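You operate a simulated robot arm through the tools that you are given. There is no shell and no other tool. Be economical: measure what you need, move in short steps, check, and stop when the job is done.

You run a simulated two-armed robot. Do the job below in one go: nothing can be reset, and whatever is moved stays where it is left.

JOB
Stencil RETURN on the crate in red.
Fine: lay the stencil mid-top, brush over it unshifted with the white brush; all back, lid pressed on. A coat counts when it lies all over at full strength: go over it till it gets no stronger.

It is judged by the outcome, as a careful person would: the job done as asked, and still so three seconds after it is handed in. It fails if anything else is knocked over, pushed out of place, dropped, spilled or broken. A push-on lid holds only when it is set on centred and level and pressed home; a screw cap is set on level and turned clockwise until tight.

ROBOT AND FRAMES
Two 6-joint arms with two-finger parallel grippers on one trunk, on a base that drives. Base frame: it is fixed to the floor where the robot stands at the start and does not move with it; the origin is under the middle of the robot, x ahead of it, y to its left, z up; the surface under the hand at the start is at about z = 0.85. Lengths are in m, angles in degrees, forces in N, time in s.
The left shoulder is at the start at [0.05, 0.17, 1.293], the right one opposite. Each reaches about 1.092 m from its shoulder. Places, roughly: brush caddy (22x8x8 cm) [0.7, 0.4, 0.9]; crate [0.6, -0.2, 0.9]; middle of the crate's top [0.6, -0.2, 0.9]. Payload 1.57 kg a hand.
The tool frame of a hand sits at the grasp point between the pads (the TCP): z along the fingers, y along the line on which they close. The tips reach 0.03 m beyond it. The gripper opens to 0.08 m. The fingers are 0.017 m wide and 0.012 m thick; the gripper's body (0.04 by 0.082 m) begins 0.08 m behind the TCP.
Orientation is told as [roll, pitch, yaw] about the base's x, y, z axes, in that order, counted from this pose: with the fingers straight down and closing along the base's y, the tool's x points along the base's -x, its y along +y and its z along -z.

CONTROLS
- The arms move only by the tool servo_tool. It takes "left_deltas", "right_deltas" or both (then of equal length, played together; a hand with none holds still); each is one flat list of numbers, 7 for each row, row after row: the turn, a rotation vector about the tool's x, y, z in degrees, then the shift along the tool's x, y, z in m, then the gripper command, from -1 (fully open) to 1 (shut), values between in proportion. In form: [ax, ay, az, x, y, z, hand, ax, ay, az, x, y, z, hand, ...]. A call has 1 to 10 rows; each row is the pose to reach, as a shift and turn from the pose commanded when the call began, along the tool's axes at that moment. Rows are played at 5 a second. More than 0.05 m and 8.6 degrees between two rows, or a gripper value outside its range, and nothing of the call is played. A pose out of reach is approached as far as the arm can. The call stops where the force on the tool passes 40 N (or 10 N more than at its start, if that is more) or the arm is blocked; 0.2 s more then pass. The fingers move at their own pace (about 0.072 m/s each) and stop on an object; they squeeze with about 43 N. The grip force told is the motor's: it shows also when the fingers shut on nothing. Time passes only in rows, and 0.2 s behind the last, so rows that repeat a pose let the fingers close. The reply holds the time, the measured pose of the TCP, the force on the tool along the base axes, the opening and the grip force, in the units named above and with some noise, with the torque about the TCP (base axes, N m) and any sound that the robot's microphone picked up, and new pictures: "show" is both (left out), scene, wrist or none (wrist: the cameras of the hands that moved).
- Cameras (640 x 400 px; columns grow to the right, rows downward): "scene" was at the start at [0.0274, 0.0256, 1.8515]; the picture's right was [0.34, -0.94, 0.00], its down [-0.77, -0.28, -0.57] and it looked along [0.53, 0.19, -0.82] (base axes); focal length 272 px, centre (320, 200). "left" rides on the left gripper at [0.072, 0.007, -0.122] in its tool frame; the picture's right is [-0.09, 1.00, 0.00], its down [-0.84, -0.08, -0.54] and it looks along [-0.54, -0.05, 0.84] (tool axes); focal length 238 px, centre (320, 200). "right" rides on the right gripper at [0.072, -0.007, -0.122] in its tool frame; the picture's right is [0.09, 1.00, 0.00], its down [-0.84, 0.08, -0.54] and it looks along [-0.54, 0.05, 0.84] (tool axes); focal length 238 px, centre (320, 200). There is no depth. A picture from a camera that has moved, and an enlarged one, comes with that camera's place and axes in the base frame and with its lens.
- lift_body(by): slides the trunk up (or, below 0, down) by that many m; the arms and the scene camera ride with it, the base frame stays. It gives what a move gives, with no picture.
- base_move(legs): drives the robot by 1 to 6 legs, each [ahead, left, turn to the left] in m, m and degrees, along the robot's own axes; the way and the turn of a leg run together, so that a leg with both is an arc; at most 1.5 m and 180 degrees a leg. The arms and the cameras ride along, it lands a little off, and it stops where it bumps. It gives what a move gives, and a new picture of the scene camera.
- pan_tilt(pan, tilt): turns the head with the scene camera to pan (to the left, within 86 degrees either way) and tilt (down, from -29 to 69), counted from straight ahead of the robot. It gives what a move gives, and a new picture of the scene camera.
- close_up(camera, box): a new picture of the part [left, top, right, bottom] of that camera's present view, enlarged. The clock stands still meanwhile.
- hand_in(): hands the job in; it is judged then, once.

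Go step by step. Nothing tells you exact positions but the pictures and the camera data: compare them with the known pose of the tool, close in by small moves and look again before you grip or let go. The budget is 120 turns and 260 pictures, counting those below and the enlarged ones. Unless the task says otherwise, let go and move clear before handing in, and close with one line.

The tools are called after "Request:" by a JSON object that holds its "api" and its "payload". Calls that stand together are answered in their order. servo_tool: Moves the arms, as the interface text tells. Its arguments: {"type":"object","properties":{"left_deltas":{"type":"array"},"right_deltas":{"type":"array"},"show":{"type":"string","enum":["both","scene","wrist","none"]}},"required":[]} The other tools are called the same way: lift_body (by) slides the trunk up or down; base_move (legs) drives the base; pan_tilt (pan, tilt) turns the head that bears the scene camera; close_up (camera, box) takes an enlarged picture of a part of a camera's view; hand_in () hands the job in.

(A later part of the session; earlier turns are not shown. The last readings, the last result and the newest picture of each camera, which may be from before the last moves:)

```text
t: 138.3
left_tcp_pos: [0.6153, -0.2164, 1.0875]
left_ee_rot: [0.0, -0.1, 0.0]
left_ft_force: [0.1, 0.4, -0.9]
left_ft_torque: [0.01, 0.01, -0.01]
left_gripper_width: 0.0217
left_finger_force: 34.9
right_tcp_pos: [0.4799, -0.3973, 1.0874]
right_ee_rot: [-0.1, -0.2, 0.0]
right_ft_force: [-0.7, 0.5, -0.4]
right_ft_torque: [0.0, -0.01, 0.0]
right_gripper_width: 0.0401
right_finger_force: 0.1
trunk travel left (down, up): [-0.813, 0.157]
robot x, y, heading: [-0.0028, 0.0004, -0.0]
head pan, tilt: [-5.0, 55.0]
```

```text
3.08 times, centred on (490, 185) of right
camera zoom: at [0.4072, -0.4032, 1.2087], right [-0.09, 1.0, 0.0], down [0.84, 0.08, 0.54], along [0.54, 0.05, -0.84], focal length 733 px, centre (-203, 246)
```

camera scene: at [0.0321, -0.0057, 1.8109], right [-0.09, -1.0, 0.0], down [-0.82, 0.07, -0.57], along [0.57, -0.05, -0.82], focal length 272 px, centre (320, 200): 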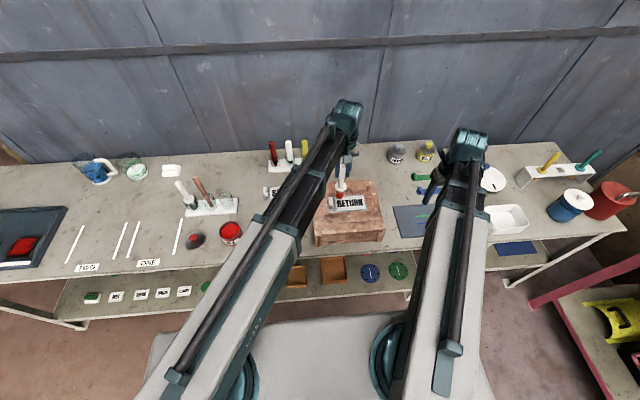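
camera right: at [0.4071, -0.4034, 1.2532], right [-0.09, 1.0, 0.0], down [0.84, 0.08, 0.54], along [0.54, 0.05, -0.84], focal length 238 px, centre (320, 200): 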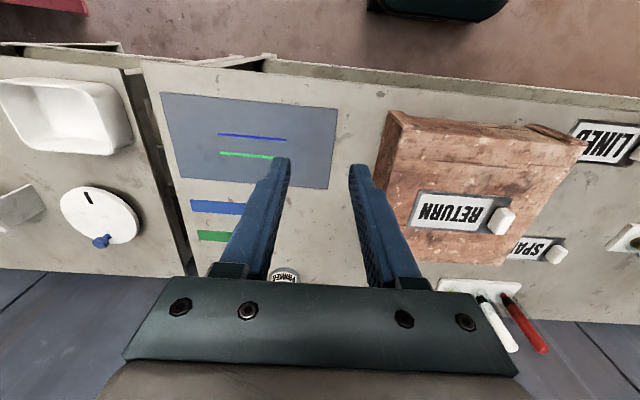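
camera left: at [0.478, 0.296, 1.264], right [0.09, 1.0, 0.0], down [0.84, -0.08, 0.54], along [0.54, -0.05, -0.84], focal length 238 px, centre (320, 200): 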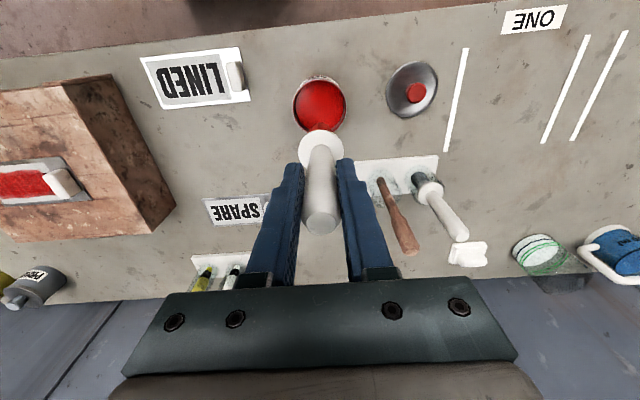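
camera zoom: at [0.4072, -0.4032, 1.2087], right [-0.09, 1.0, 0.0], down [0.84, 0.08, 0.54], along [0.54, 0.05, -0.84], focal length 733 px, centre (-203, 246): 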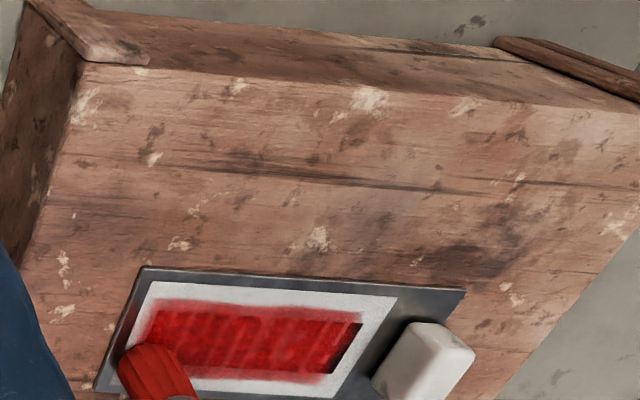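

It is just hovering; I lower 1 mm for light contact and make the passes.

Request:
{"api": "lift_body", "payload": {"by": -0.001}}

Request:
{"api": "servo_tool", "payload": {"left_deltas": [0, 0, 0, 0, 0.009, 0, 1, 0, 0, 0, 0, 0.018, 0, 1, 0, 0, 0, 0, 0.027, 0, 1, 0, 0, 0, 0, 0.036, 0, 1, 0, 0, 0, 0, 0.045, 0, 1, 0, 0, 0, 0, 0.054, 0, 1, 0, 0, 0, 0, 0.063, 0, 1, 0, 0, 0, 0, 0.072, 0, 1, 0, 0, 0, 0, 0.081, 0, 1, 0, 0, 0, -0.009, 0.084, 0, 1], "show": "none"}}

Request:
{"api": "servo_tool", "payload": {"left_deltas": [0, 0, 0, 0, -0.009, 0, 1, 0, 0, 0, 0, -0.018, 0, 1, 0, 0, 0, 0, -0.027, 0, 1, 0, 0, 0, 0, -0.036, 0, 1, 0, 0, 0, 0, -0.045, 0, 1, 0, 0, 0, 0, -0.054, 0, 1, 0, 0, 0, 0, -0.063, 0, 1, 0, 0, 0, 0, -0.072, 0, 1, 0, 0, 0, 0, -0.081, 0, 1, 0, 0, 0, 0.018, -0.084, 0, 1], "show": "none"}}

Request:
{"api": "close_up", "payload": {"camera": "scene", "box": [325, 170, 375, 210]}}

```text
t: 138.8
left_tcp_pos: [0.6159, -0.2172, 1.0863]
left_ee_rot: [0.0, 0.0, 0.0]
left_ft_force: [0.5, -0.8, 3.0]
left_ft_torque: [-0.04, -0.07, -0.01]
left_gripper_width: 0.0216
left_finger_force: 34.3
right_tcp_pos: [0.4792, -0.3961, 1.0883]
right_ee_rot: [-0.1, 0.0, 0.0]
right_ft_force: [-0.1, 0.7, 0.8]
right_ft_torque: [0.01, -0.01, -0.02]
right_gripper_width: 0.0399
right_finger_force: 0.0
trunk travel left (down, up): [-0.812, 0.158]
robot x, y, heading: [0.0007, 0.0028, -0.1]
head pan, tilt: [-5.0, 55.0]
```

```text
t: 141.0
left_tcp_pos: [0.6236, -0.1333, 1.0859]
left_ee_rot: [0.0, 0.0, 0.0]
left_ft_force: [-1.6, -0.9, 2.4]
left_ft_torque: [-0.01, 0.21, 0.02]
left_gripper_width: 0.0215
left_finger_force: 34.5
right_tcp_pos: [0.4791, -0.3959, 1.0865]
right_ee_rot: [-0.1, -0.1, 0.1]
right_ft_force: [-0.5, 0.3, 0.4]
right_ft_torque: [-0.03, 0.0, 0.01]
right_gripper_width: 0.0399
right_finger_force: 0.1
trunk travel left (down, up): [-0.812, 0.158]
robot x, y, heading: [-0.0027, -0.0, 0.2]
head pan, tilt: [-5.0, 55.0]
```

```text
t: 143.2
left_tcp_pos: [0.6059, -0.2175, 1.0868]
left_ee_rot: [0.0, 0.0, 0.0]
left_ft_force: [-0.7, -0.3, 4.8]
left_ft_torque: [0.01, 0.16, 0.0]
left_gripper_width: 0.0215
left_finger_force: 34.2
right_tcp_pos: [0.4792, -0.3972, 1.086]
right_ee_rot: [-0.1, -0.1, -0.1]
right_ft_force: [-0.4, 0.0, -0.1]
right_ft_torque: [0.03, 0.03, 0.04]
right_gripper_width: 0.0401
right_finger_force: 0.0
trunk travel left (down, up): [-0.812, 0.158]
robot x, y, heading: [-0.0001, -0.004, -0.1]
head pan, tilt: [-5.0, 55.0]
```

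```text
10.00 times, centred on (350, 190) of scene
camera zoom: at [0.0316, -0.0056, 1.7563], right [-0.09, -1.0, 0.0], down [-0.82, 0.07, -0.57], along [0.57, -0.05, -0.82], focal length 2724 px, centre (20, 300)
```

zoom: 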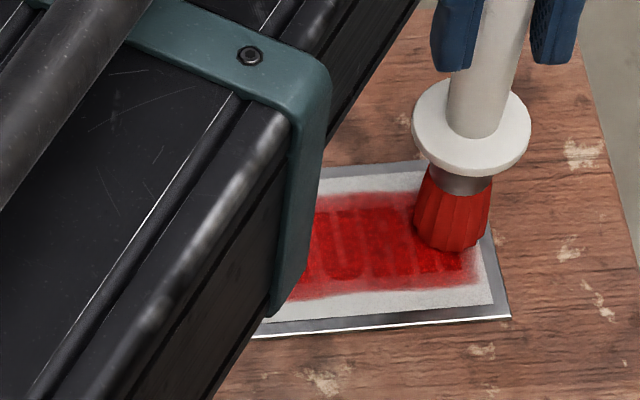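

One last pass back along the near line, then I lift clear and compare the coat.

Request:
{"api": "servo_tool", "payload": {"left_deltas": [0, 0, 0, 0, 0.009, 0, 1, 0, 0, 0, 0, 0.018, 0, 1, 0, 0, 0, 0, 0.027, 0, 1, 0, 0, 0, 0, 0.036, 0, 1, 0, 0, 0, 0, 0.045, 0, 1, 0, 0, 0, 0, 0.054, 0, 1, 0, 0, 0, 0, 0.063, 0, 1, 0, 0, 0, 0, 0.072, 0, 1, 0, 0, 0, 0, 0.081, 0, 1, 0, 0, 0, 0, 0.087, 0, 1], "show": "none"}}

Request:
{"api": "lift_body", "payload": {"by": 0.052}}

Request:
{"api": "servo_tool", "payload": {"left_deltas": [0, 0, 0, -0.04, -0.01, 0, 1, 0, 0, 0, -0.08, -0.025, 0, 1, 0, 0, 0, -0.08, -0.025, 0, 1], "show": "none"}}

Request:
{"api": "close_up", "payload": {"camera": "left", "box": [240, 0, 380, 90]}}

Request:
{"api": "close_up", "payload": {"camera": "scene", "box": [325, 180, 375, 220]}}

```text
t: 145.4
left_tcp_pos: [0.6062, -0.1296, 1.0867]
left_ee_rot: [0.0, 0.0, -0.1]
left_ft_force: [-0.3, -0.6, 3.0]
left_ft_torque: [-0.14, 0.05, 0.01]
left_gripper_width: 0.0217
left_finger_force: 34.8
right_tcp_pos: [0.4794, -0.3962, 1.0868]
right_ee_rot: [0.0, 0.0, 0.0]
right_ft_force: [0.5, 0.5, 0.2]
right_ft_torque: [0.0, 0.0, 0.01]
right_gripper_width: 0.04
right_finger_force: 0.1
trunk travel left (down, up): [-0.812, 0.158]
robot x, y, heading: [0.0013, -0.0019, -0.1]
head pan, tilt: [-5.0, 55.0]
```

```text
t: 146.3
left_tcp_pos: [0.6061, -0.131, 1.1373]
left_ee_rot: [0.0, -0.1, 0.0]
left_ft_force: [-0.2, -0.8, -1.1]
left_ft_torque: [-0.03, 0.02, 0.03]
left_gripper_width: 0.0212
left_finger_force: 34.1
right_tcp_pos: [0.4802, -0.3968, 1.138]
right_ee_rot: [0.0, -0.2, 0.0]
right_ft_force: [-1.2, -0.4, -0.9]
right_ft_torque: [0.0, -0.03, 0.0]
right_gripper_width: 0.0399
right_finger_force: 0.0
trunk travel left (down, up): [-0.864, 0.106]
robot x, y, heading: [0.0011, 0.0002, -0.1]
head pan, tilt: [-5.0, 55.0]
```

```text
t: 147.2
left_tcp_pos: [0.6862, -0.1554, 1.138]
left_ee_rot: [0.0, 0.0, -0.1]
left_ft_force: [-0.2, -0.1, 0.2]
left_ft_torque: [-0.01, -0.03, -0.03]
left_gripper_width: 0.0212
left_finger_force: 35.0
right_tcp_pos: [0.4798, -0.3952, 1.1394]
right_ee_rot: [-0.1, -0.1, 0.0]
right_ft_force: [0.1, -0.2, 0.1]
right_ft_torque: [-0.01, 0.01, 0.03]
right_gripper_width: 0.0398
right_finger_force: 0.0
trunk travel left (down, up): [-0.864, 0.106]
robot x, y, heading: [0.0011, -0.0011, 0.1]
head pan, tilt: [-5.0, 55.0]
```

```text
4.44 times, centred on (310, 45) of left
camera zoom: at [0.6138, -0.1487, 1.2612], right [0.09, 1.0, 0.0], down [0.84, -0.08, 0.54], along [0.54, -0.05, -0.84], focal length 1059 px, centre (364, 889)
```

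zoom: 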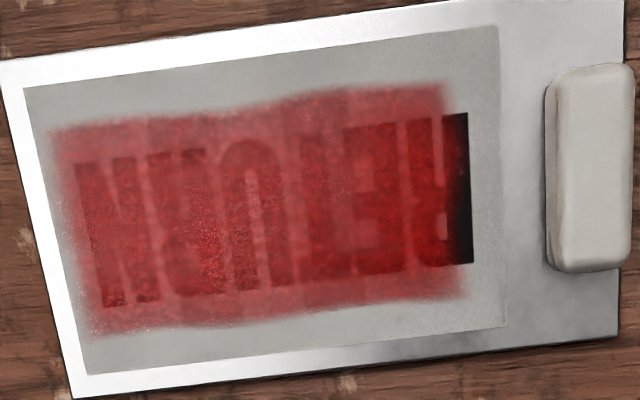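

```text
10.00 times, centred on (350, 200) of scene
camera zoom: at [0.0318, -0.0053, 1.8084], right [-0.09, -1.0, 0.0], down [-0.82, 0.07, -0.57], along [0.57, -0.05, -0.82], focal length 2724 px, centre (20, 200)
```

zoom: 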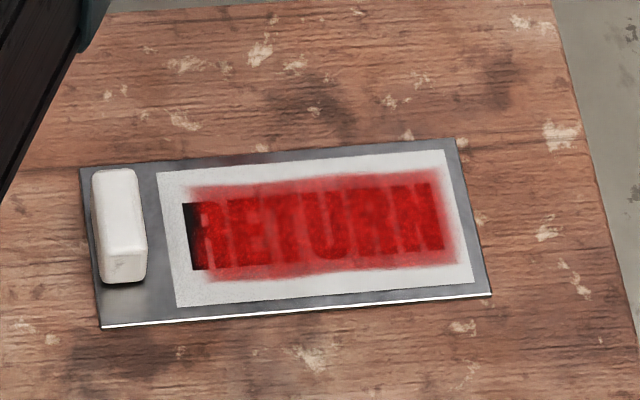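

The coat no longer changes, so it is at full strength. Now I return the brush: carry it over the empty caddy cup.

Request:
{"api": "servo_tool", "payload": {"left_deltas": [0, 0, 0, 0, 0.047, 0, 1, 0, 0, 0, 0, 0.094, 0, 1, 0, 0, 0, 0, 0.141, 0, 1, 0, 0, 0, 0, 0.188, 0, 1, 0, 0, 0, 0, 0.235, 0, 1, 0, 0, 0, 0, 0.282, 0, 1, 0, 0, 0, -0.002, 0.329, 0, 1, 0, 0, 0, -0.004, 0.376, 0, 1, 0, 0, 0, -0.006, 0.423, 0, 1, 0, 0, 0, -0.008, 0.47, 0, 1], "show": "none"}}

Request:
{"api": "servo_tool", "payload": {"left_deltas": [0, 0, 0, 0, 0.006, 0, 1, 0, 0, 0, 0, 0.006, 0, 1], "show": "wrist"}}

Request:
{"api": "close_up", "payload": {"camera": "left", "box": [220, 60, 420, 260]}}

Request:
{"api": "close_up", "payload": {"camera": "scene", "box": [160, 140, 240, 220]}}

```text
t: 149.3
left_tcp_pos: [0.6953, 0.317, 1.1385]
left_ee_rot: [-0.1, 0.0, -0.1]
left_ft_force: [-0.4, -0.5, -0.2]
left_ft_torque: [-0.03, 0.01, -0.03]
left_gripper_width: 0.0216
left_finger_force: 34.4
right_tcp_pos: [0.48, -0.3964, 1.139]
right_ee_rot: [0.0, -0.1, 0.0]
right_ft_force: [0.3, -0.4, -0.2]
right_ft_torque: [-0.01, -0.02, 0.01]
right_gripper_width: 0.0399
right_finger_force: 0.1
trunk travel left (down, up): [-0.864, 0.106]
robot x, y, heading: [-0.0014, 0.004, 0.1]
head pan, tilt: [-5.0, 55.0]
```

```text
t: 149.9
left_tcp_pos: [0.6925, 0.3212, 1.1385]
left_ee_rot: [0.0, 0.0, 0.0]
left_ft_force: [-0.3, 0.5, -0.7]
left_ft_torque: [0.0, 0.03, 0.03]
left_gripper_width: 0.0215
left_finger_force: 34.9
right_tcp_pos: [0.4802, -0.3963, 1.1392]
right_ee_rot: [0.0, -0.1, 0.0]
right_ft_force: [-1.0, 0.0, -0.1]
right_ft_torque: [-0.01, -0.01, -0.01]
right_gripper_width: 0.0401
right_finger_force: 0.0
trunk travel left (down, up): [-0.864, 0.106]
robot x, y, heading: [0.0014, 0.0021, 0.2]
head pan, tilt: [-5.0, 55.0]
camera left: at [0.6222, 0.328, 1.2611], right [0.09, 1.0, 0.0], down [0.84, -0.08, 0.54], along [0.54, -0.05, -0.84], focal length 238 px, centre (320, 200)
```

left: 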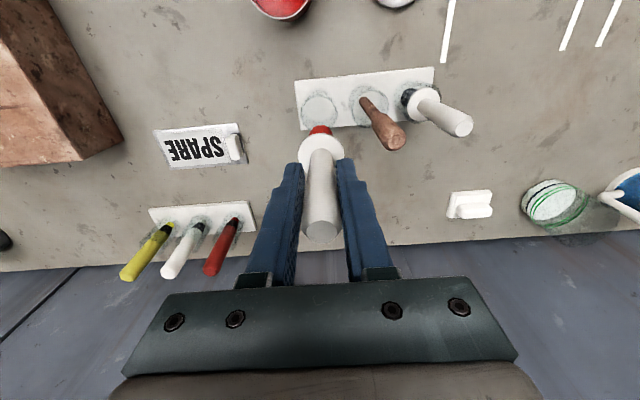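

```text
2.00 times, centred on (320, 160) of left
camera zoom: at [0.6222, 0.328, 1.2611], right [0.09, 1.0, 0.0], down [0.84, -0.08, 0.54], along [0.54, -0.05, -0.84], focal length 477 px, centre (320, 280)
```

zoom: 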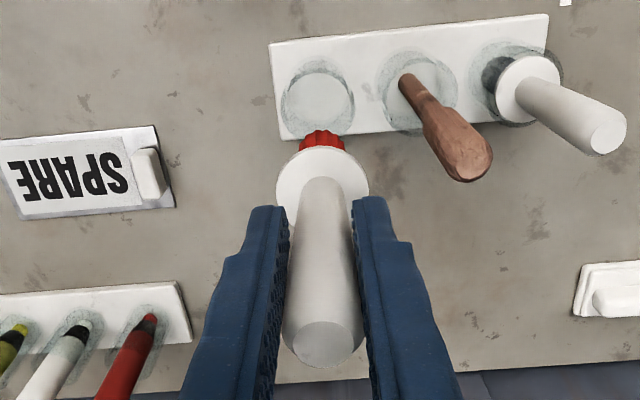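

```text
5.00 times, centred on (200, 180) of scene
camera zoom: at [0.0322, -0.0057, 1.8084], right [-0.09, -1.0, 0.0], down [-0.82, 0.07, -0.57], along [0.57, -0.05, -0.82], focal length 1362 px, centre (920, 300)
```

zoom: 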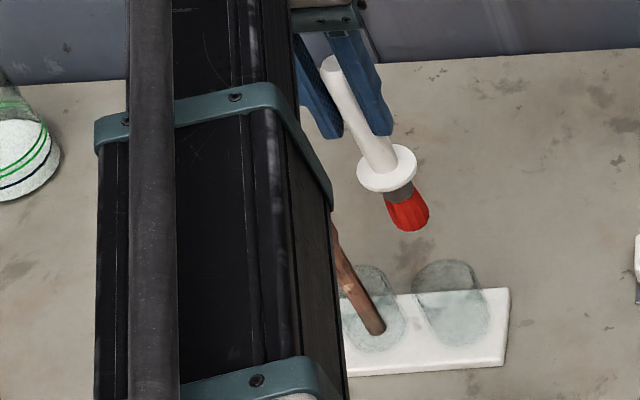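

The brush is above its cup. I lower it in, slowing near the seat.

Request:
{"api": "servo_tool", "payload": {"left_deltas": [0, 0, 0, -0.002, 0, 0, 1, 0, 0, 0, -0.002, 0, 0, 1], "show": "none"}}

Request:
{"api": "lift_body", "payload": {"by": -0.09}}

Request:
{"api": "close_up", "payload": {"camera": "left", "box": [220, 20, 420, 220]}}

Request:
{"api": "lift_body", "payload": {"by": -0.04}}

Request:
{"api": "lift_body", "payload": {"by": -0.006}}

Request:
{"api": "close_up", "payload": {"camera": "left", "box": [220, 20, 420, 220]}}

```text
t: 150.6
left_tcp_pos: [0.6971, 0.3209, 1.1394]
left_ee_rot: [0.1, 0.0, 0.0]
left_ft_force: [0.5, -0.9, 0.3]
left_ft_torque: [0.03, 0.02, 0.0]
left_gripper_width: 0.0215
left_finger_force: 34.7
right_tcp_pos: [0.48, -0.3977, 1.139]
right_ee_rot: [-0.1, -0.1, 0.0]
right_ft_force: [0.0, -0.1, 0.0]
right_ft_torque: [0.0, 0.01, 0.04]
right_gripper_width: 0.04
right_finger_force: 0.0
trunk travel left (down, up): [-0.864, 0.106]
robot x, y, heading: [0.0049, -0.0005, -0.2]
head pan, tilt: [-5.0, 55.0]
```

```text
t: 151.8
left_tcp_pos: [0.6972, 0.3224, 1.0484]
left_ee_rot: [0.0, 0.0, 0.0]
left_ft_force: [-0.4, 0.0, -0.9]
left_ft_torque: [-0.03, -0.03, 0.01]
left_gripper_width: 0.0214
left_finger_force: 34.1
right_tcp_pos: [0.4806, -0.3967, 1.0488]
right_ee_rot: [-0.1, -0.1, 0.0]
right_ft_force: [0.4, 0.8, 0.8]
right_ft_torque: [-0.05, -0.03, 0.03]
right_gripper_width: 0.04
right_finger_force: 0.1
trunk travel left (down, up): [-0.774, 0.196]
robot x, y, heading: [-0.0012, 0.0, -0.2]
head pan, tilt: [-5.0, 55.0]
```

```text
2.00 times, centred on (320, 120) of left
camera zoom: at [0.6243, 0.3279, 1.1711], right [0.09, 1.0, 0.0], down [0.84, -0.08, 0.54], along [0.54, -0.05, -0.84], focal length 477 px, centre (320, 360)
```

zoom: 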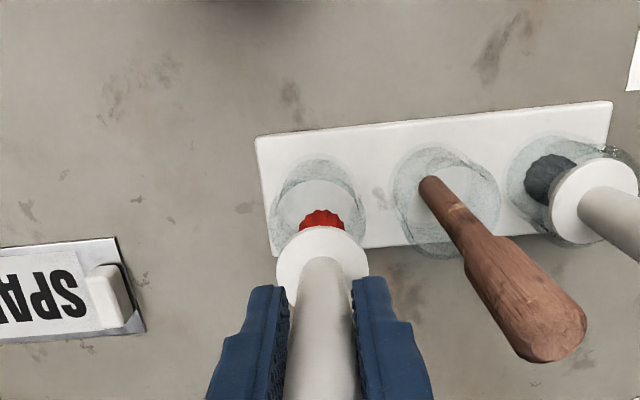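

```text
t: 152.6
left_tcp_pos: [0.6972, 0.321, 1.009]
left_ee_rot: [0.0, 0.0, 0.0]
left_ft_force: [-0.6, 0.3, 0.2]
left_ft_torque: [0.02, -0.03, -0.04]
left_gripper_width: 0.0213
left_finger_force: 35.0
right_tcp_pos: [0.4787, -0.3964, 1.0081]
right_ee_rot: [-0.1, -0.1, 0.0]
right_ft_force: [-0.1, 0.3, -0.3]
right_ft_torque: [0.02, -0.01, 0.03]
right_gripper_width: 0.0401
right_finger_force: 0.0
trunk travel left (down, up): [-0.734, 0.236]
robot x, y, heading: [0.0018, -0.0012, -0.1]
head pan, tilt: [-5.0, 55.0]
```

```text
t: 153.2
left_tcp_pos: [0.6953, 0.3213, 1.0044]
left_ee_rot: [0.1, -0.1, 0.0]
left_ft_force: [3.0, 0.6, 23.3]
left_ft_torque: [0.17, -0.34, 0.02]
left_gripper_width: 0.0216
left_finger_force: 34.9
right_tcp_pos: [0.4778, -0.3971, 1.0034]
right_ee_rot: [0.1, -0.1, 0.1]
right_ft_force: [-0.4, -0.1, 0.8]
right_ft_torque: [-0.02, 0.03, 0.03]
right_gripper_width: 0.0401
right_finger_force: 0.1
trunk travel left (down, up): [-0.728, 0.242]
robot x, y, heading: [0.0018, 0.0, -0.0]
head pan, tilt: [-5.0, 55.0]
```

```text
2.00 times, centred on (320, 120) of left
camera zoom: at [0.6232, 0.3274, 1.1265], right [0.09, 1.0, 0.0], down [0.84, -0.08, 0.54], along [0.54, -0.05, -0.84], focal length 477 px, centre (320, 360)
```

zoom: 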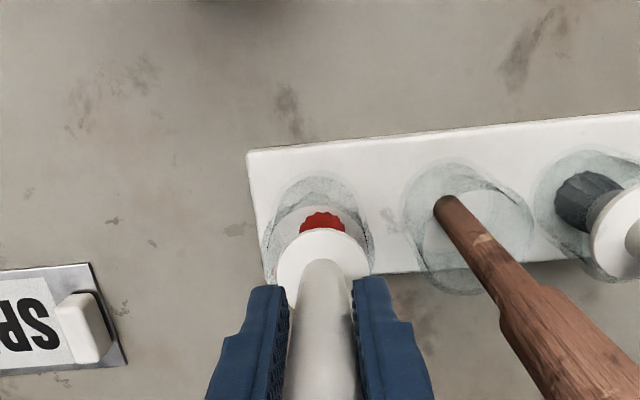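

The brush is seated in its cup. I ease off and open the fingers, then rise straight up and check it stands.

Request:
{"api": "lift_body", "payload": {"by": 0.001}}

Request:
{"api": "servo_tool", "payload": {"left_deltas": [0, 0, 0, 0, 0, 0, 0.4, 0, 0, 0, 0, 0, 0, 0, 0, 0, 0, 0, 0, 0, 0], "show": "wrist"}}

Request:
{"api": "lift_body", "payload": {"by": 0.1}}

Request:
{"api": "close_up", "payload": {"camera": "left", "box": [220, 60, 420, 260]}}

Request:
{"api": "close_up", "payload": {"camera": "scene", "box": [160, 140, 240, 220]}}

```text
t: 153.7
left_tcp_pos: [0.695, 0.3215, 1.0052]
left_ee_rot: [-0.1, 0.0, 0.0]
left_ft_force: [-0.7, 0.9, 13.1]
left_ft_torque: [0.14, -0.08, -0.04]
left_gripper_width: 0.0216
left_finger_force: 35.0
right_tcp_pos: [0.4797, -0.3965, 1.0044]
right_ee_rot: [-0.1, -0.1, 0.1]
right_ft_force: [0.7, -0.9, -0.4]
right_ft_torque: [0.01, -0.03, -0.04]
right_gripper_width: 0.0402
right_finger_force: 0.0
trunk travel left (down, up): [-0.729, 0.241]
robot x, y, heading: [0.0011, -0.0009, 0.0]
head pan, tilt: [-5.0, 55.0]
```

```text
t: 154.5
left_tcp_pos: [0.6963, 0.3219, 1.0043]
left_ee_rot: [0.0, 0.0, 0.0]
left_ft_force: [-0.5, -0.2, -0.1]
left_ft_torque: [0.04, 0.01, 0.01]
left_gripper_width: 0.0398
left_finger_force: 0.0
right_tcp_pos: [0.4807, -0.3961, 1.0036]
right_ee_rot: [0.0, -0.2, 0.0]
right_ft_force: [0.6, -0.1, 0.3]
right_ft_torque: [-0.03, -0.02, -0.03]
right_gripper_width: 0.0399
right_finger_force: 0.1
trunk travel left (down, up): [-0.729, 0.241]
robot x, y, heading: [0.0, -0.0037, 0.1]
head pan, tilt: [-5.0, 55.0]
camera left: at [0.6244, 0.3278, 1.1261], right [0.09, 1.0, 0.0], down [0.84, -0.08, 0.54], along [0.54, -0.05, -0.84], focal length 238 px, centre (320, 200)
```

left: 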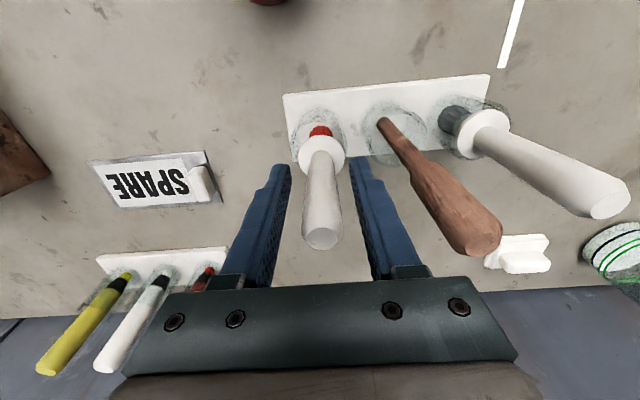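

```text
t: 155.8
left_tcp_pos: [0.697, 0.3207, 1.1033]
left_ee_rot: [-0.1, -0.1, 0.0]
left_ft_force: [-0.2, 0.0, 0.8]
left_ft_torque: [-0.01, 0.01, 0.02]
left_gripper_width: 0.0399
left_finger_force: 0.0
right_tcp_pos: [0.4799, -0.3967, 1.1047]
right_ee_rot: [-0.1, 0.1, 0.0]
right_ft_force: [0.3, 0.1, 0.2]
right_ft_torque: [-0.01, 0.03, 0.02]
right_gripper_width: 0.0402
right_finger_force: 0.1
trunk travel left (down, up): [-0.829, 0.141]
robot x, y, heading: [-0.0022, 0.0029, 0.2]
head pan, tilt: [-5.0, 55.0]
```

```text
2.00 times, centred on (320, 160) of left
camera zoom: at [0.6246, 0.3278, 1.226], right [0.09, 1.0, 0.0], down [0.84, -0.08, 0.54], along [0.54, -0.05, -0.84], focal length 477 px, centre (320, 280)
```

zoom: 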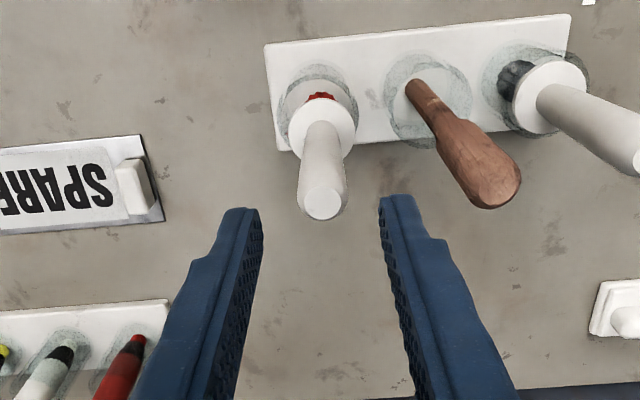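

```text
5.00 times, centred on (200, 180) of scene
camera zoom: at [0.0323, -0.0054, 1.7733], right [-0.09, -1.0, 0.0], down [-0.82, 0.07, -0.57], along [0.57, -0.05, -0.82], focal length 1362 px, centre (920, 300)
```

zoom: 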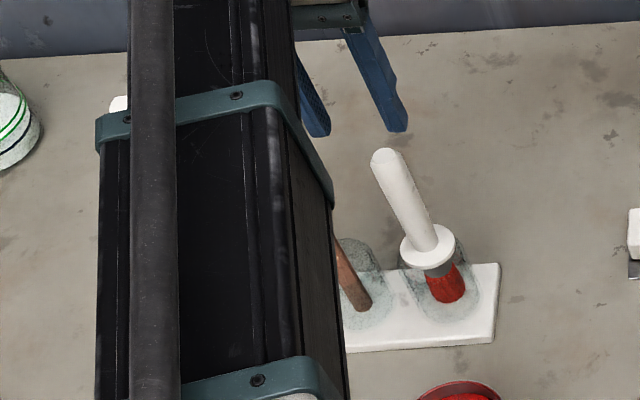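

The brush stands upright in its cup. Next the lid: I move the left hand over it, near [0.550, 0.435].

Request:
{"api": "servo_tool", "payload": {"left_deltas": [0, 0, 0, 0.045, 0, 0, 0, 0, 0, 0, 0.09, 0, 0, 0, 0, 0, 0, 0.12, 0.035, 0, 0, 0, 0, 0, 0.145, 0.075, 0, 0, 0, 0, 0, 0.147, 0.114, 0, 0, 0, 0, 0, 0.147, 0.114, 0, 0], "show": "wrist"}}

Request:
{"api": "close_up", "payload": {"camera": "left", "box": [240, 40, 400, 200]}}

Request:
{"api": "close_up", "payload": {"camera": "scene", "box": [150, 180, 250, 260]}}

```text
t: 157.2
left_tcp_pos: [0.5499, 0.4361, 1.1037]
left_ee_rot: [0.0, 0.0, 0.0]
left_ft_force: [0.1, -0.2, -0.5]
left_ft_torque: [-0.03, -0.02, 0.01]
left_gripper_width: 0.04
left_finger_force: 0.1
right_tcp_pos: [0.4794, -0.3977, 1.1037]
right_ee_rot: [0.0, -0.1, 0.0]
right_ft_force: [-0.1, 0.0, -0.9]
right_ft_torque: [-0.02, -0.01, -0.02]
right_gripper_width: 0.04
right_finger_force: 0.0
trunk travel left (down, up): [-0.829, 0.141]
robot x, y, heading: [0.0034, 0.0033, 0.5]
head pan, tilt: [-5.0, 55.0]
camera left: at [0.4784, 0.4436, 1.2263], right [0.09, 1.0, 0.0], down [0.84, -0.08, 0.54], along [0.54, -0.05, -0.84], focal length 238 px, centre (320, 200)
```

left: 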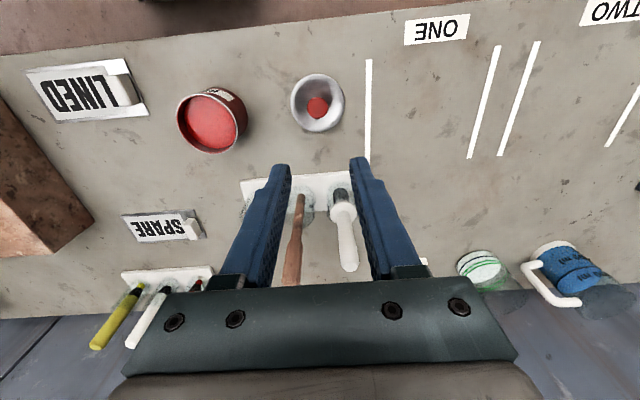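

```text
2.50 times, centred on (320, 120) of left
camera zoom: at [0.4784, 0.4436, 1.2263], right [0.09, 1.0, 0.0], down [0.84, -0.08, 0.54], along [0.54, -0.05, -0.84], focal length 596 px, centre (320, 400)
```

zoom: 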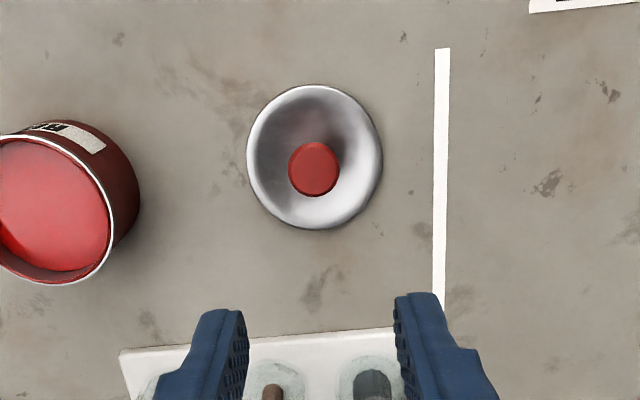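

```text
5.00 times, centred on (200, 220) of scene
camera zoom: at [0.0318, -0.0059, 1.7734], right [-0.09, -1.0, 0.0], down [-0.82, 0.07, -0.57], along [0.57, -0.05, -0.82], focal length 1362 px, centre (920, 100)
```

zoom: 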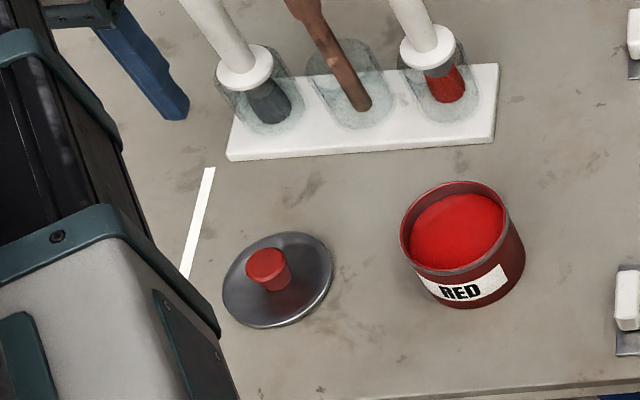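

Lid at about [0.549, 0.434]. Before going low I pull the right hand back off the table edge, then lower the left over the knob.

Request:
{"api": "servo_tool", "payload": {"right_deltas": [0, 0, 0, 0.04, 0, 0, 0, 0, 0, 0, 0.08, 0, 0, 0, 0, 0, 0, 0.085, 0, 0, 0, 0, 0, 0, 0.085, 0, 0, 0], "show": "wrist"}}

Request:
{"api": "servo_tool", "payload": {"left_deltas": [0, 0, 0, 0.001, -0.002, 0, 0, 0, 0, 0, 0.001, -0.002, 0, 0], "show": "none"}}

Request:
{"api": "lift_body", "payload": {"by": -0.14}}

Request:
{"api": "close_up", "payload": {"camera": "left", "box": [240, 40, 400, 200]}}

```text
t: 158.2
left_tcp_pos: [0.5516, 0.4375, 1.1031]
left_ee_rot: [-0.1, 0.0, 0.1]
left_ft_force: [0.4, -0.6, -0.6]
left_ft_torque: [0.01, 0.0, 0.05]
left_gripper_width: 0.0401
left_finger_force: 0.0
right_tcp_pos: [0.3945, -0.3962, 1.104]
right_ee_rot: [-0.1, -0.1, -0.1]
right_ft_force: [0.5, -1.0, 0.4]
right_ft_torque: [0.02, 0.01, -0.01]
right_gripper_width: 0.0399
right_finger_force: 0.0
trunk travel left (down, up): [-0.829, 0.141]
robot x, y, heading: [0.0001, -0.0034, -0.2]
head pan, tilt: [-5.0, 55.0]
camera right: at [0.3226, -0.4031, 1.2248], right [-0.09, 1.0, 0.0], down [0.84, 0.08, 0.54], along [0.54, 0.05, -0.84], focal length 238 px, centre (320, 200)
```

right: 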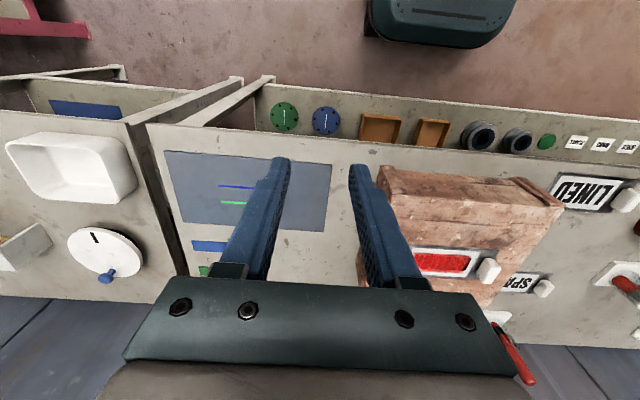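

```text
t: 158.8
left_tcp_pos: [0.55, 0.4339, 1.1045]
left_ee_rot: [-0.1, -0.1, 0.0]
left_ft_force: [0.1, 0.8, -0.2]
left_ft_torque: [-0.02, -0.02, 0.0]
left_gripper_width: 0.04
left_finger_force: 0.0
right_tcp_pos: [0.3953, -0.3971, 1.1045]
right_ee_rot: [-0.2, 0.0, 0.0]
right_ft_force: [-0.5, -0.1, -0.2]
right_ft_torque: [-0.01, 0.0, -0.02]
right_gripper_width: 0.04
right_finger_force: 0.0
trunk travel left (down, up): [-0.829, 0.141]
robot x, y, heading: [-0.0007, -0.001, 0.4]
head pan, tilt: [-5.0, 55.0]
```

```text
t: 160.5
left_tcp_pos: [0.5499, 0.4333, 0.9638]
left_ee_rot: [-0.1, 0.0, 0.0]
left_ft_force: [0.0, -0.6, -0.5]
left_ft_torque: [-0.01, -0.01, -0.02]
left_gripper_width: 0.04
left_finger_force: 0.1
right_tcp_pos: [0.3951, -0.3971, 0.9642]
right_ee_rot: [0.0, -0.2, 0.0]
right_ft_force: [-0.7, -0.3, -0.2]
right_ft_torque: [-0.01, 0.01, 0.02]
right_gripper_width: 0.04
right_finger_force: 0.0
trunk travel left (down, up): [-0.689, 0.281]
robot x, y, heading: [0.0, -0.0039, 0.1]
head pan, tilt: [-5.0, 55.0]
```

```text
2.50 times, centred on (320, 120) of left
camera zoom: at [0.4774, 0.4407, 1.0862], right [0.09, 1.0, 0.0], down [0.84, -0.08, 0.54], along [0.54, -0.05, -0.84], focal length 596 px, centre (320, 400)
```

zoom: 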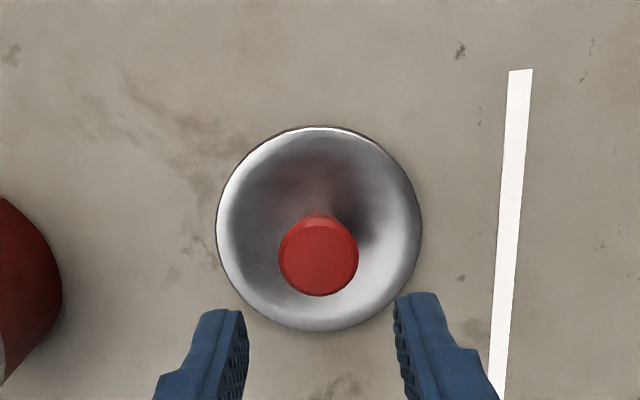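

The knob is centred between the fingers, top near z 0.89. I shift back 3 mm, go down around it and close.

Request:
{"api": "servo_tool", "payload": {"left_deltas": [0, 0, 0, 0.003, 0, 0, 0, 0, 0, 0, 0.003, 0, 0, 0], "show": "none"}}

Request:
{"api": "lift_body", "payload": {"by": -0.055}}

Request:
{"api": "lift_body", "payload": {"by": -0.011}}

Request:
{"api": "close_up", "payload": {"camera": "left", "box": [240, 20, 400, 180]}}

```text
t: 161.1
left_tcp_pos: [0.5462, 0.435, 0.9633]
left_ee_rot: [-0.1, 0.0, 0.0]
left_ft_force: [0.7, 0.2, 0.2]
left_ft_torque: [0.01, -0.02, -0.02]
left_gripper_width: 0.0398
left_finger_force: 0.1
right_tcp_pos: [0.3958, -0.3958, 0.9628]
right_ee_rot: [-0.1, -0.1, 0.0]
right_ft_force: [0.0, 0.2, 1.2]
right_ft_torque: [0.01, 0.01, -0.01]
right_gripper_width: 0.0398
right_finger_force: 0.1
trunk travel left (down, up): [-0.689, 0.281]
robot x, y, heading: [0.0043, 0.0004, 0.1]
head pan, tilt: [-5.0, 55.0]
```

```text
t: 162.1
left_tcp_pos: [0.5465, 0.4347, 0.9088]
left_ee_rot: [0.1, 0.0, 0.0]
left_ft_force: [0.4, 0.0, 0.3]
left_ft_torque: [-0.02, -0.03, 0.02]
left_gripper_width: 0.04
left_finger_force: 0.0
right_tcp_pos: [0.3943, -0.3962, 0.9101]
right_ee_rot: [-0.2, -0.1, 0.1]
right_ft_force: [0.1, 0.2, 0.0]
right_ft_torque: [-0.01, 0.03, 0.03]
right_gripper_width: 0.0401
right_finger_force: 0.1
trunk travel left (down, up): [-0.634, 0.336]
robot x, y, heading: [0.0011, -0.0029, -0.1]
head pan, tilt: [-5.0, 55.0]
```

```text
t: 162.6
left_tcp_pos: [0.5474, 0.4346, 0.8987]
left_ee_rot: [-0.1, 0.0, 0.0]
left_ft_force: [0.4, 0.7, 0.1]
left_ft_torque: [0.01, 0.01, -0.02]
left_gripper_width: 0.04
left_finger_force: 0.0
right_tcp_pos: [0.3951, -0.3956, 0.8979]
right_ee_rot: [0.0, -0.1, 0.1]
right_ft_force: [0.5, -0.4, 0.5]
right_ft_torque: [0.0, -0.02, 0.02]
right_gripper_width: 0.0399
right_finger_force: 0.1
trunk travel left (down, up): [-0.623, 0.347]
robot x, y, heading: [0.0019, 0.0011, 0.0]
head pan, tilt: [-5.0, 55.0]
```

```text
2.50 times, centred on (320, 100) of left
camera zoom: at [0.4745, 0.4409, 1.0201], right [0.09, 1.0, 0.0], down [0.84, -0.08, 0.54], along [0.54, -0.05, -0.84], focal length 596 px, centre (320, 450)
```

zoom: 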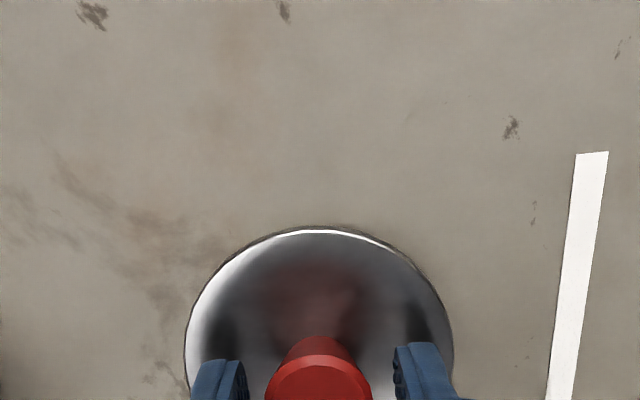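

Request:
{"api": "servo_tool", "payload": {"left_deltas": [0, 0, 0, 0, 0, 0, 0.4, 0, 0, 0, 0, 0, 0, 1, 0, 0, 0, 0, 0, 0, 1], "show": "wrist"}}

Request:
{"api": "lift_body", "payload": {"by": 0.1}}

Request:
{"api": "close_up", "payload": {"camera": "left", "box": [160, 0, 480, 240]}}

Request:
{"api": "close_up", "payload": {"camera": "scene", "box": [150, 160, 250, 240]}}

```text
t: 163.4
left_tcp_pos: [0.5462, 0.4339, 0.8979]
left_ee_rot: [0.0, 0.0, 0.0]
left_ft_force: [-0.2, -0.7, 0.7]
left_ft_torque: [0.03, -0.01, 0.02]
left_gripper_width: 0.0263
left_finger_force: 37.3
right_tcp_pos: [0.3957, -0.3958, 0.8975]
right_ee_rot: [-0.2, -0.1, 0.0]
right_ft_force: [0.2, 1.4, 0.2]
right_ft_torque: [0.02, 0.0, -0.01]
right_gripper_width: 0.04
right_finger_force: 0.0
trunk travel left (down, up): [-0.623, 0.347]
robot x, y, heading: [0.0007, -0.0007, 0.0]
head pan, tilt: [-5.0, 55.0]
camera left: at [0.4746, 0.4409, 1.0201], right [0.09, 1.0, 0.0], down [0.84, -0.08, 0.54], along [0.54, -0.05, -0.84], focal length 238 px, centre (320, 200)
```

left: 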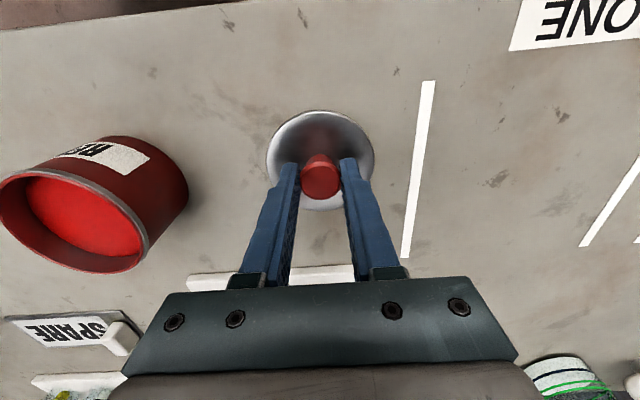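

```text
t: 164.8
left_tcp_pos: [0.5465, 0.4348, 0.9989]
left_ee_rot: [0.0, -0.1, 0.0]
left_ft_force: [0.2, -0.1, -0.6]
left_ft_torque: [-0.04, -0.03, -0.01]
left_gripper_width: 0.026
left_finger_force: 37.1
right_tcp_pos: [0.3954, -0.3964, 0.9971]
right_ee_rot: [-0.1, -0.1, 0.0]
right_ft_force: [0.0, -0.1, -0.2]
right_ft_torque: [0.01, -0.01, 0.01]
right_gripper_width: 0.04
right_finger_force: 0.0
trunk travel left (down, up): [-0.723, 0.247]
robot x, y, heading: [-0.0024, 0.0005, 0.0]
head pan, tilt: [-5.0, 55.0]
```

```text
1.67 times, centred on (320, 120) of left
camera zoom: at [0.4747, 0.4409, 1.12], right [0.09, 1.0, 0.0], down [0.84, -0.08, 0.54], along [0.54, -0.05, -0.84], focal length 397 px, centre (320, 333)
```

zoom: 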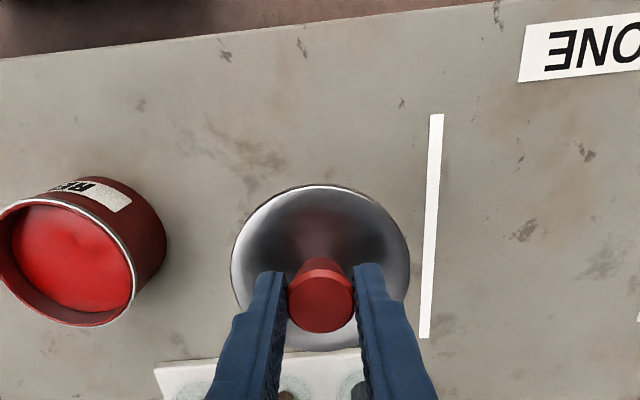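

```text
5.00 times, centred on (200, 200) of scene
camera zoom: at [0.0322, -0.0054, 1.6673], right [-0.09, -1.0, 0.0], down [-0.82, 0.07, -0.57], along [0.57, -0.05, -0.82], focal length 1362 px, centre (920, 200)
```

zoom: 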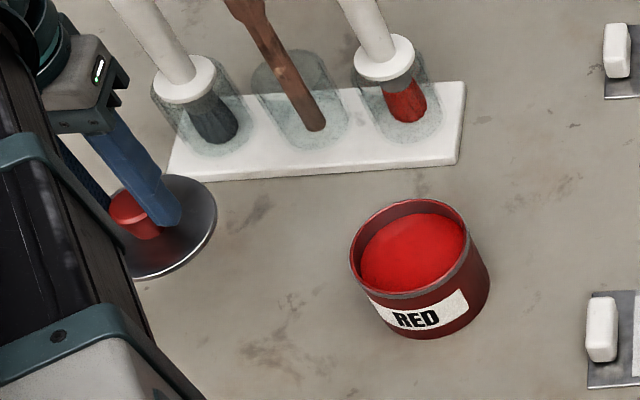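

The lid is held level and centred under the hand. I raise a little and carry it over the pot (target about [0.546, 0.2895]).

Request:
{"api": "lift_body", "payload": {"by": 0.02}}

Request:
{"api": "servo_tool", "payload": {"left_deltas": [0, 0, 0, 0, -0.04, 0, 1, 0, 0, 0, 0, -0.08, 0, 1, 0, 0, 0, 0, -0.12, 0, 1, 0, 0, 0, 0, -0.145, 0, 1, 0, 0, 0, 0, -0.145, 0, 1], "show": "wrist"}}

Request:
{"api": "close_up", "payload": {"camera": "left", "box": [220, 20, 420, 220]}}

Request:
{"api": "close_up", "payload": {"camera": "scene", "box": [180, 170, 270, 250]}}

```text
t: 165.4
left_tcp_pos: [0.5465, 0.4351, 1.0177]
left_ee_rot: [0.0, 0.0, 0.1]
left_ft_force: [-0.5, -0.6, -0.4]
left_ft_torque: [-0.01, 0.01, -0.02]
left_gripper_width: 0.0256
left_finger_force: 37.6
right_tcp_pos: [0.3955, -0.3966, 1.0178]
right_ee_rot: [-0.1, -0.1, 0.0]
right_ft_force: [0.0, 0.3, -1.1]
right_ft_torque: [0.02, -0.01, -0.02]
right_gripper_width: 0.0398
right_finger_force: 0.0
trunk travel left (down, up): [-0.743, 0.227]
robot x, y, heading: [0.0016, 0.0016, -0.0]
head pan, tilt: [-5.0, 55.0]
```

```text
t: 166.6
left_tcp_pos: [0.5461, 0.2895, 1.0167]
left_ee_rot: [0.0, 0.0, -0.1]
left_ft_force: [-0.9, 0.5, 0.3]
left_ft_torque: [0.0, -0.01, 0.02]
left_gripper_width: 0.026
left_finger_force: 37.2
right_tcp_pos: [0.3958, -0.3972, 1.0179]
right_ee_rot: [0.0, -0.2, -0.1]
right_ft_force: [0.2, 1.0, -0.7]
right_ft_torque: [0.0, 0.02, 0.0]
right_gripper_width: 0.04
right_finger_force: 0.1
trunk travel left (down, up): [-0.743, 0.227]
robot x, y, heading: [0.0043, 0.0007, -0.0]
head pan, tilt: [-5.0, 55.0]
camera left: at [0.4736, 0.2953, 1.1401], right [0.09, 1.0, 0.0], down [0.84, -0.08, 0.54], along [0.54, -0.05, -0.84], focal length 238 px, centre (320, 200)
```

left: 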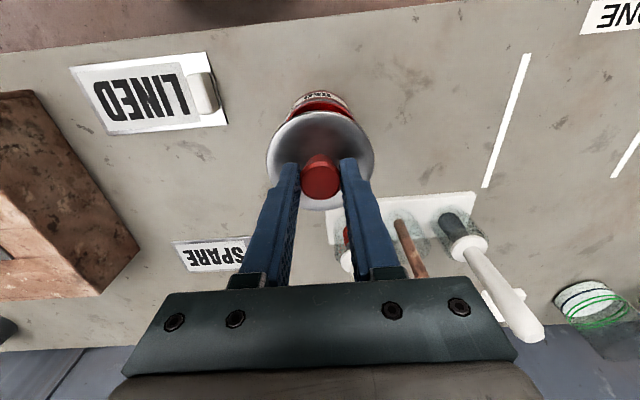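

```text
2.00 times, centred on (320, 120) of left
camera zoom: at [0.4736, 0.2953, 1.1401], right [0.09, 1.0, 0.0], down [0.84, -0.08, 0.54], along [0.54, -0.05, -0.84], focal length 477 px, centre (320, 360)
```

zoom: 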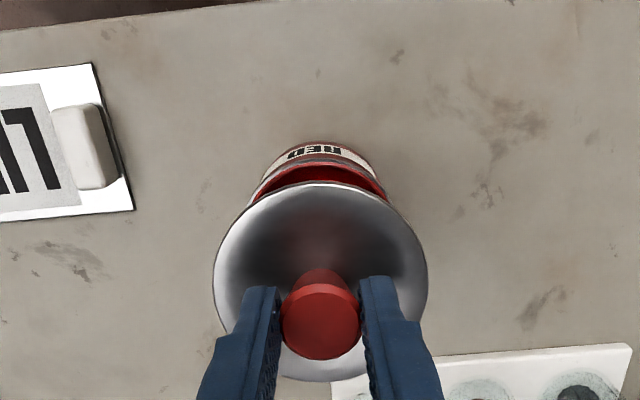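

```text
5.00 times, centred on (225, 210) of scene
camera zoom: at [0.0321, -0.0052, 1.6874], right [-0.09, -1.0, 0.0], down [-0.82, 0.07, -0.57], along [0.57, -0.05, -0.82], focal length 1362 px, centre (795, 150)
```

zoom: 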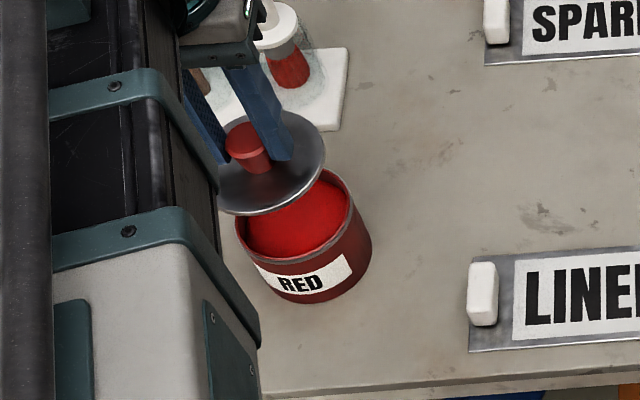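

Sideways alignment matches. I lower to just above the rim and compare front-to-back.

Request:
{"api": "lift_body", "payload": {"by": -0.04}}

Request:
{"api": "close_up", "payload": {"camera": "left", "box": [240, 60, 400, 220]}}

Request:
{"api": "close_up", "payload": {"camera": "scene", "box": [190, 170, 260, 240]}}

```text
t: 167.5
left_tcp_pos: [0.5444, 0.2883, 0.9775]
left_ee_rot: [0.0, 0.1, 0.0]
left_ft_force: [-0.2, -0.5, -0.5]
left_ft_torque: [0.0, -0.02, -0.01]
left_gripper_width: 0.0259
left_finger_force: 37.3
right_tcp_pos: [0.3953, -0.396, 0.9777]
right_ee_rot: [-0.1, -0.2, 0.0]
right_ft_force: [-0.8, 0.3, 0.1]
right_ft_torque: [0.01, -0.01, -0.05]
right_gripper_width: 0.0398
right_finger_force: 0.0
trunk travel left (down, up): [-0.703, 0.267]
robot x, y, heading: [0.0038, -0.002, 0.0]
head pan, tilt: [-5.0, 55.0]
```

```text
2.50 times, centred on (320, 140) of left
camera zoom: at [0.4734, 0.2956, 1.1001], right [0.09, 1.0, 0.0], down [0.84, -0.08, 0.54], along [0.54, -0.05, -0.84], focal length 596 px, centre (320, 350)
```

zoom: 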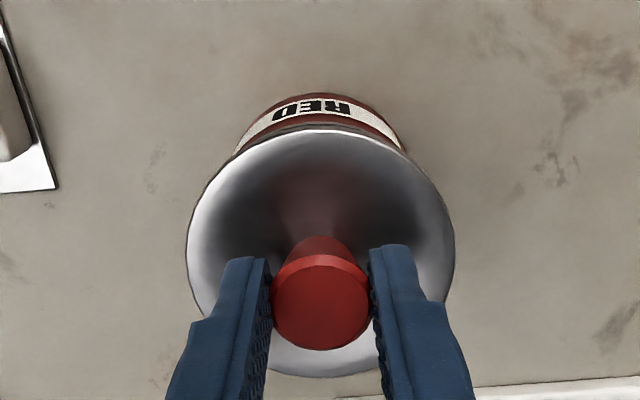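

```text
5.71 times, centred on (225, 205) of scene
camera zoom: at [0.0319, -0.0054, 1.6474], right [-0.09, -1.0, 0.0], down [-0.82, 0.07, -0.57], along [0.57, -0.05, -0.82], focal length 1556 px, centre (863, 171)
```

zoom: 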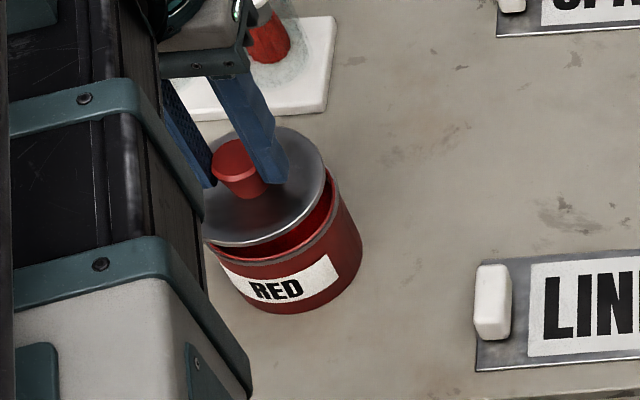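

Comparing both views, the pot's centre is about 4 mm further out than the lid. I shift that much and check again while lowering a little.

Request:
{"api": "servo_tool", "payload": {"left_deltas": [0, 0, 0, -0.004, 0.0005, 0, 1, 0, 0, 0, -0.004, 0.0005, 0, 1], "show": "none"}}

Request:
{"api": "lift_body", "payload": {"by": -0.015}}

Request:
{"api": "close_up", "payload": {"camera": "left", "box": [240, 60, 400, 220]}}

Request:
{"api": "close_up", "payload": {"camera": "scene", "box": [195, 175, 255, 235]}}

```text
t: 168.1
left_tcp_pos: [0.5501, 0.2889, 0.9777]
left_ee_rot: [0.0, 0.0, -0.1]
left_ft_force: [-1.0, 0.3, 0.5]
left_ft_torque: [0.0, 0.01, 0.03]
left_gripper_width: 0.0256
left_finger_force: 36.9
right_tcp_pos: [0.3953, -0.3966, 0.9781]
right_ee_rot: [-0.1, -0.1, 0.0]
right_ft_force: [-0.2, 0.6, 0.3]
right_ft_torque: [0.0, 0.02, 0.04]
right_gripper_width: 0.0397
right_finger_force: 0.1
trunk travel left (down, up): [-0.703, 0.267]
robot x, y, heading: [0.0004, -0.0009, 0.1]
head pan, tilt: [-5.0, 55.0]
```

```text
t: 168.7
left_tcp_pos: [0.5485, 0.289, 0.9623]
left_ee_rot: [-0.1, 0.0, 0.0]
left_ft_force: [0.3, -0.2, 0.6]
left_ft_torque: [0.01, 0.0, 0.02]
left_gripper_width: 0.0258
left_finger_force: 37.1
right_tcp_pos: [0.3956, -0.3969, 0.9631]
right_ee_rot: [0.0, 0.0, 0.0]
right_ft_force: [0.4, 0.3, 0.5]
right_ft_torque: [-0.01, -0.01, 0.0]
right_gripper_width: 0.0399
right_finger_force: 0.0
trunk travel left (down, up): [-0.688, 0.282]
robot x, y, heading: [0.001, -0.0009, -0.0]
head pan, tilt: [-5.0, 55.0]
```

```text
2.50 times, centred on (320, 140) of left
camera zoom: at [0.4775, 0.2959, 1.0851], right [0.09, 1.0, 0.0], down [0.84, -0.08, 0.54], along [0.54, -0.05, -0.84], focal length 596 px, centre (320, 350)
```

zoom: 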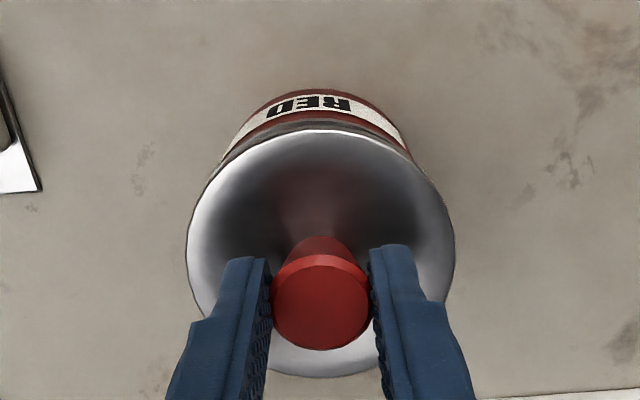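

```text
6.67 times, centred on (225, 205) of scene
camera zoom: at [0.0319, -0.0054, 1.6323], right [-0.09, -1.0, 0.0], down [-0.82, 0.07, -0.57], along [0.57, -0.05, -0.82], focal length 1816 px, centre (953, 167)
```

zoom: 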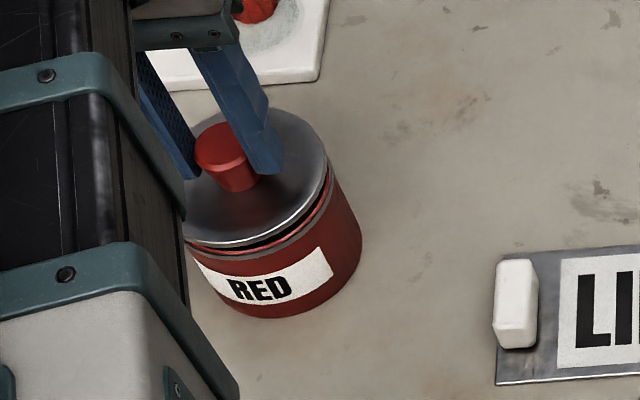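

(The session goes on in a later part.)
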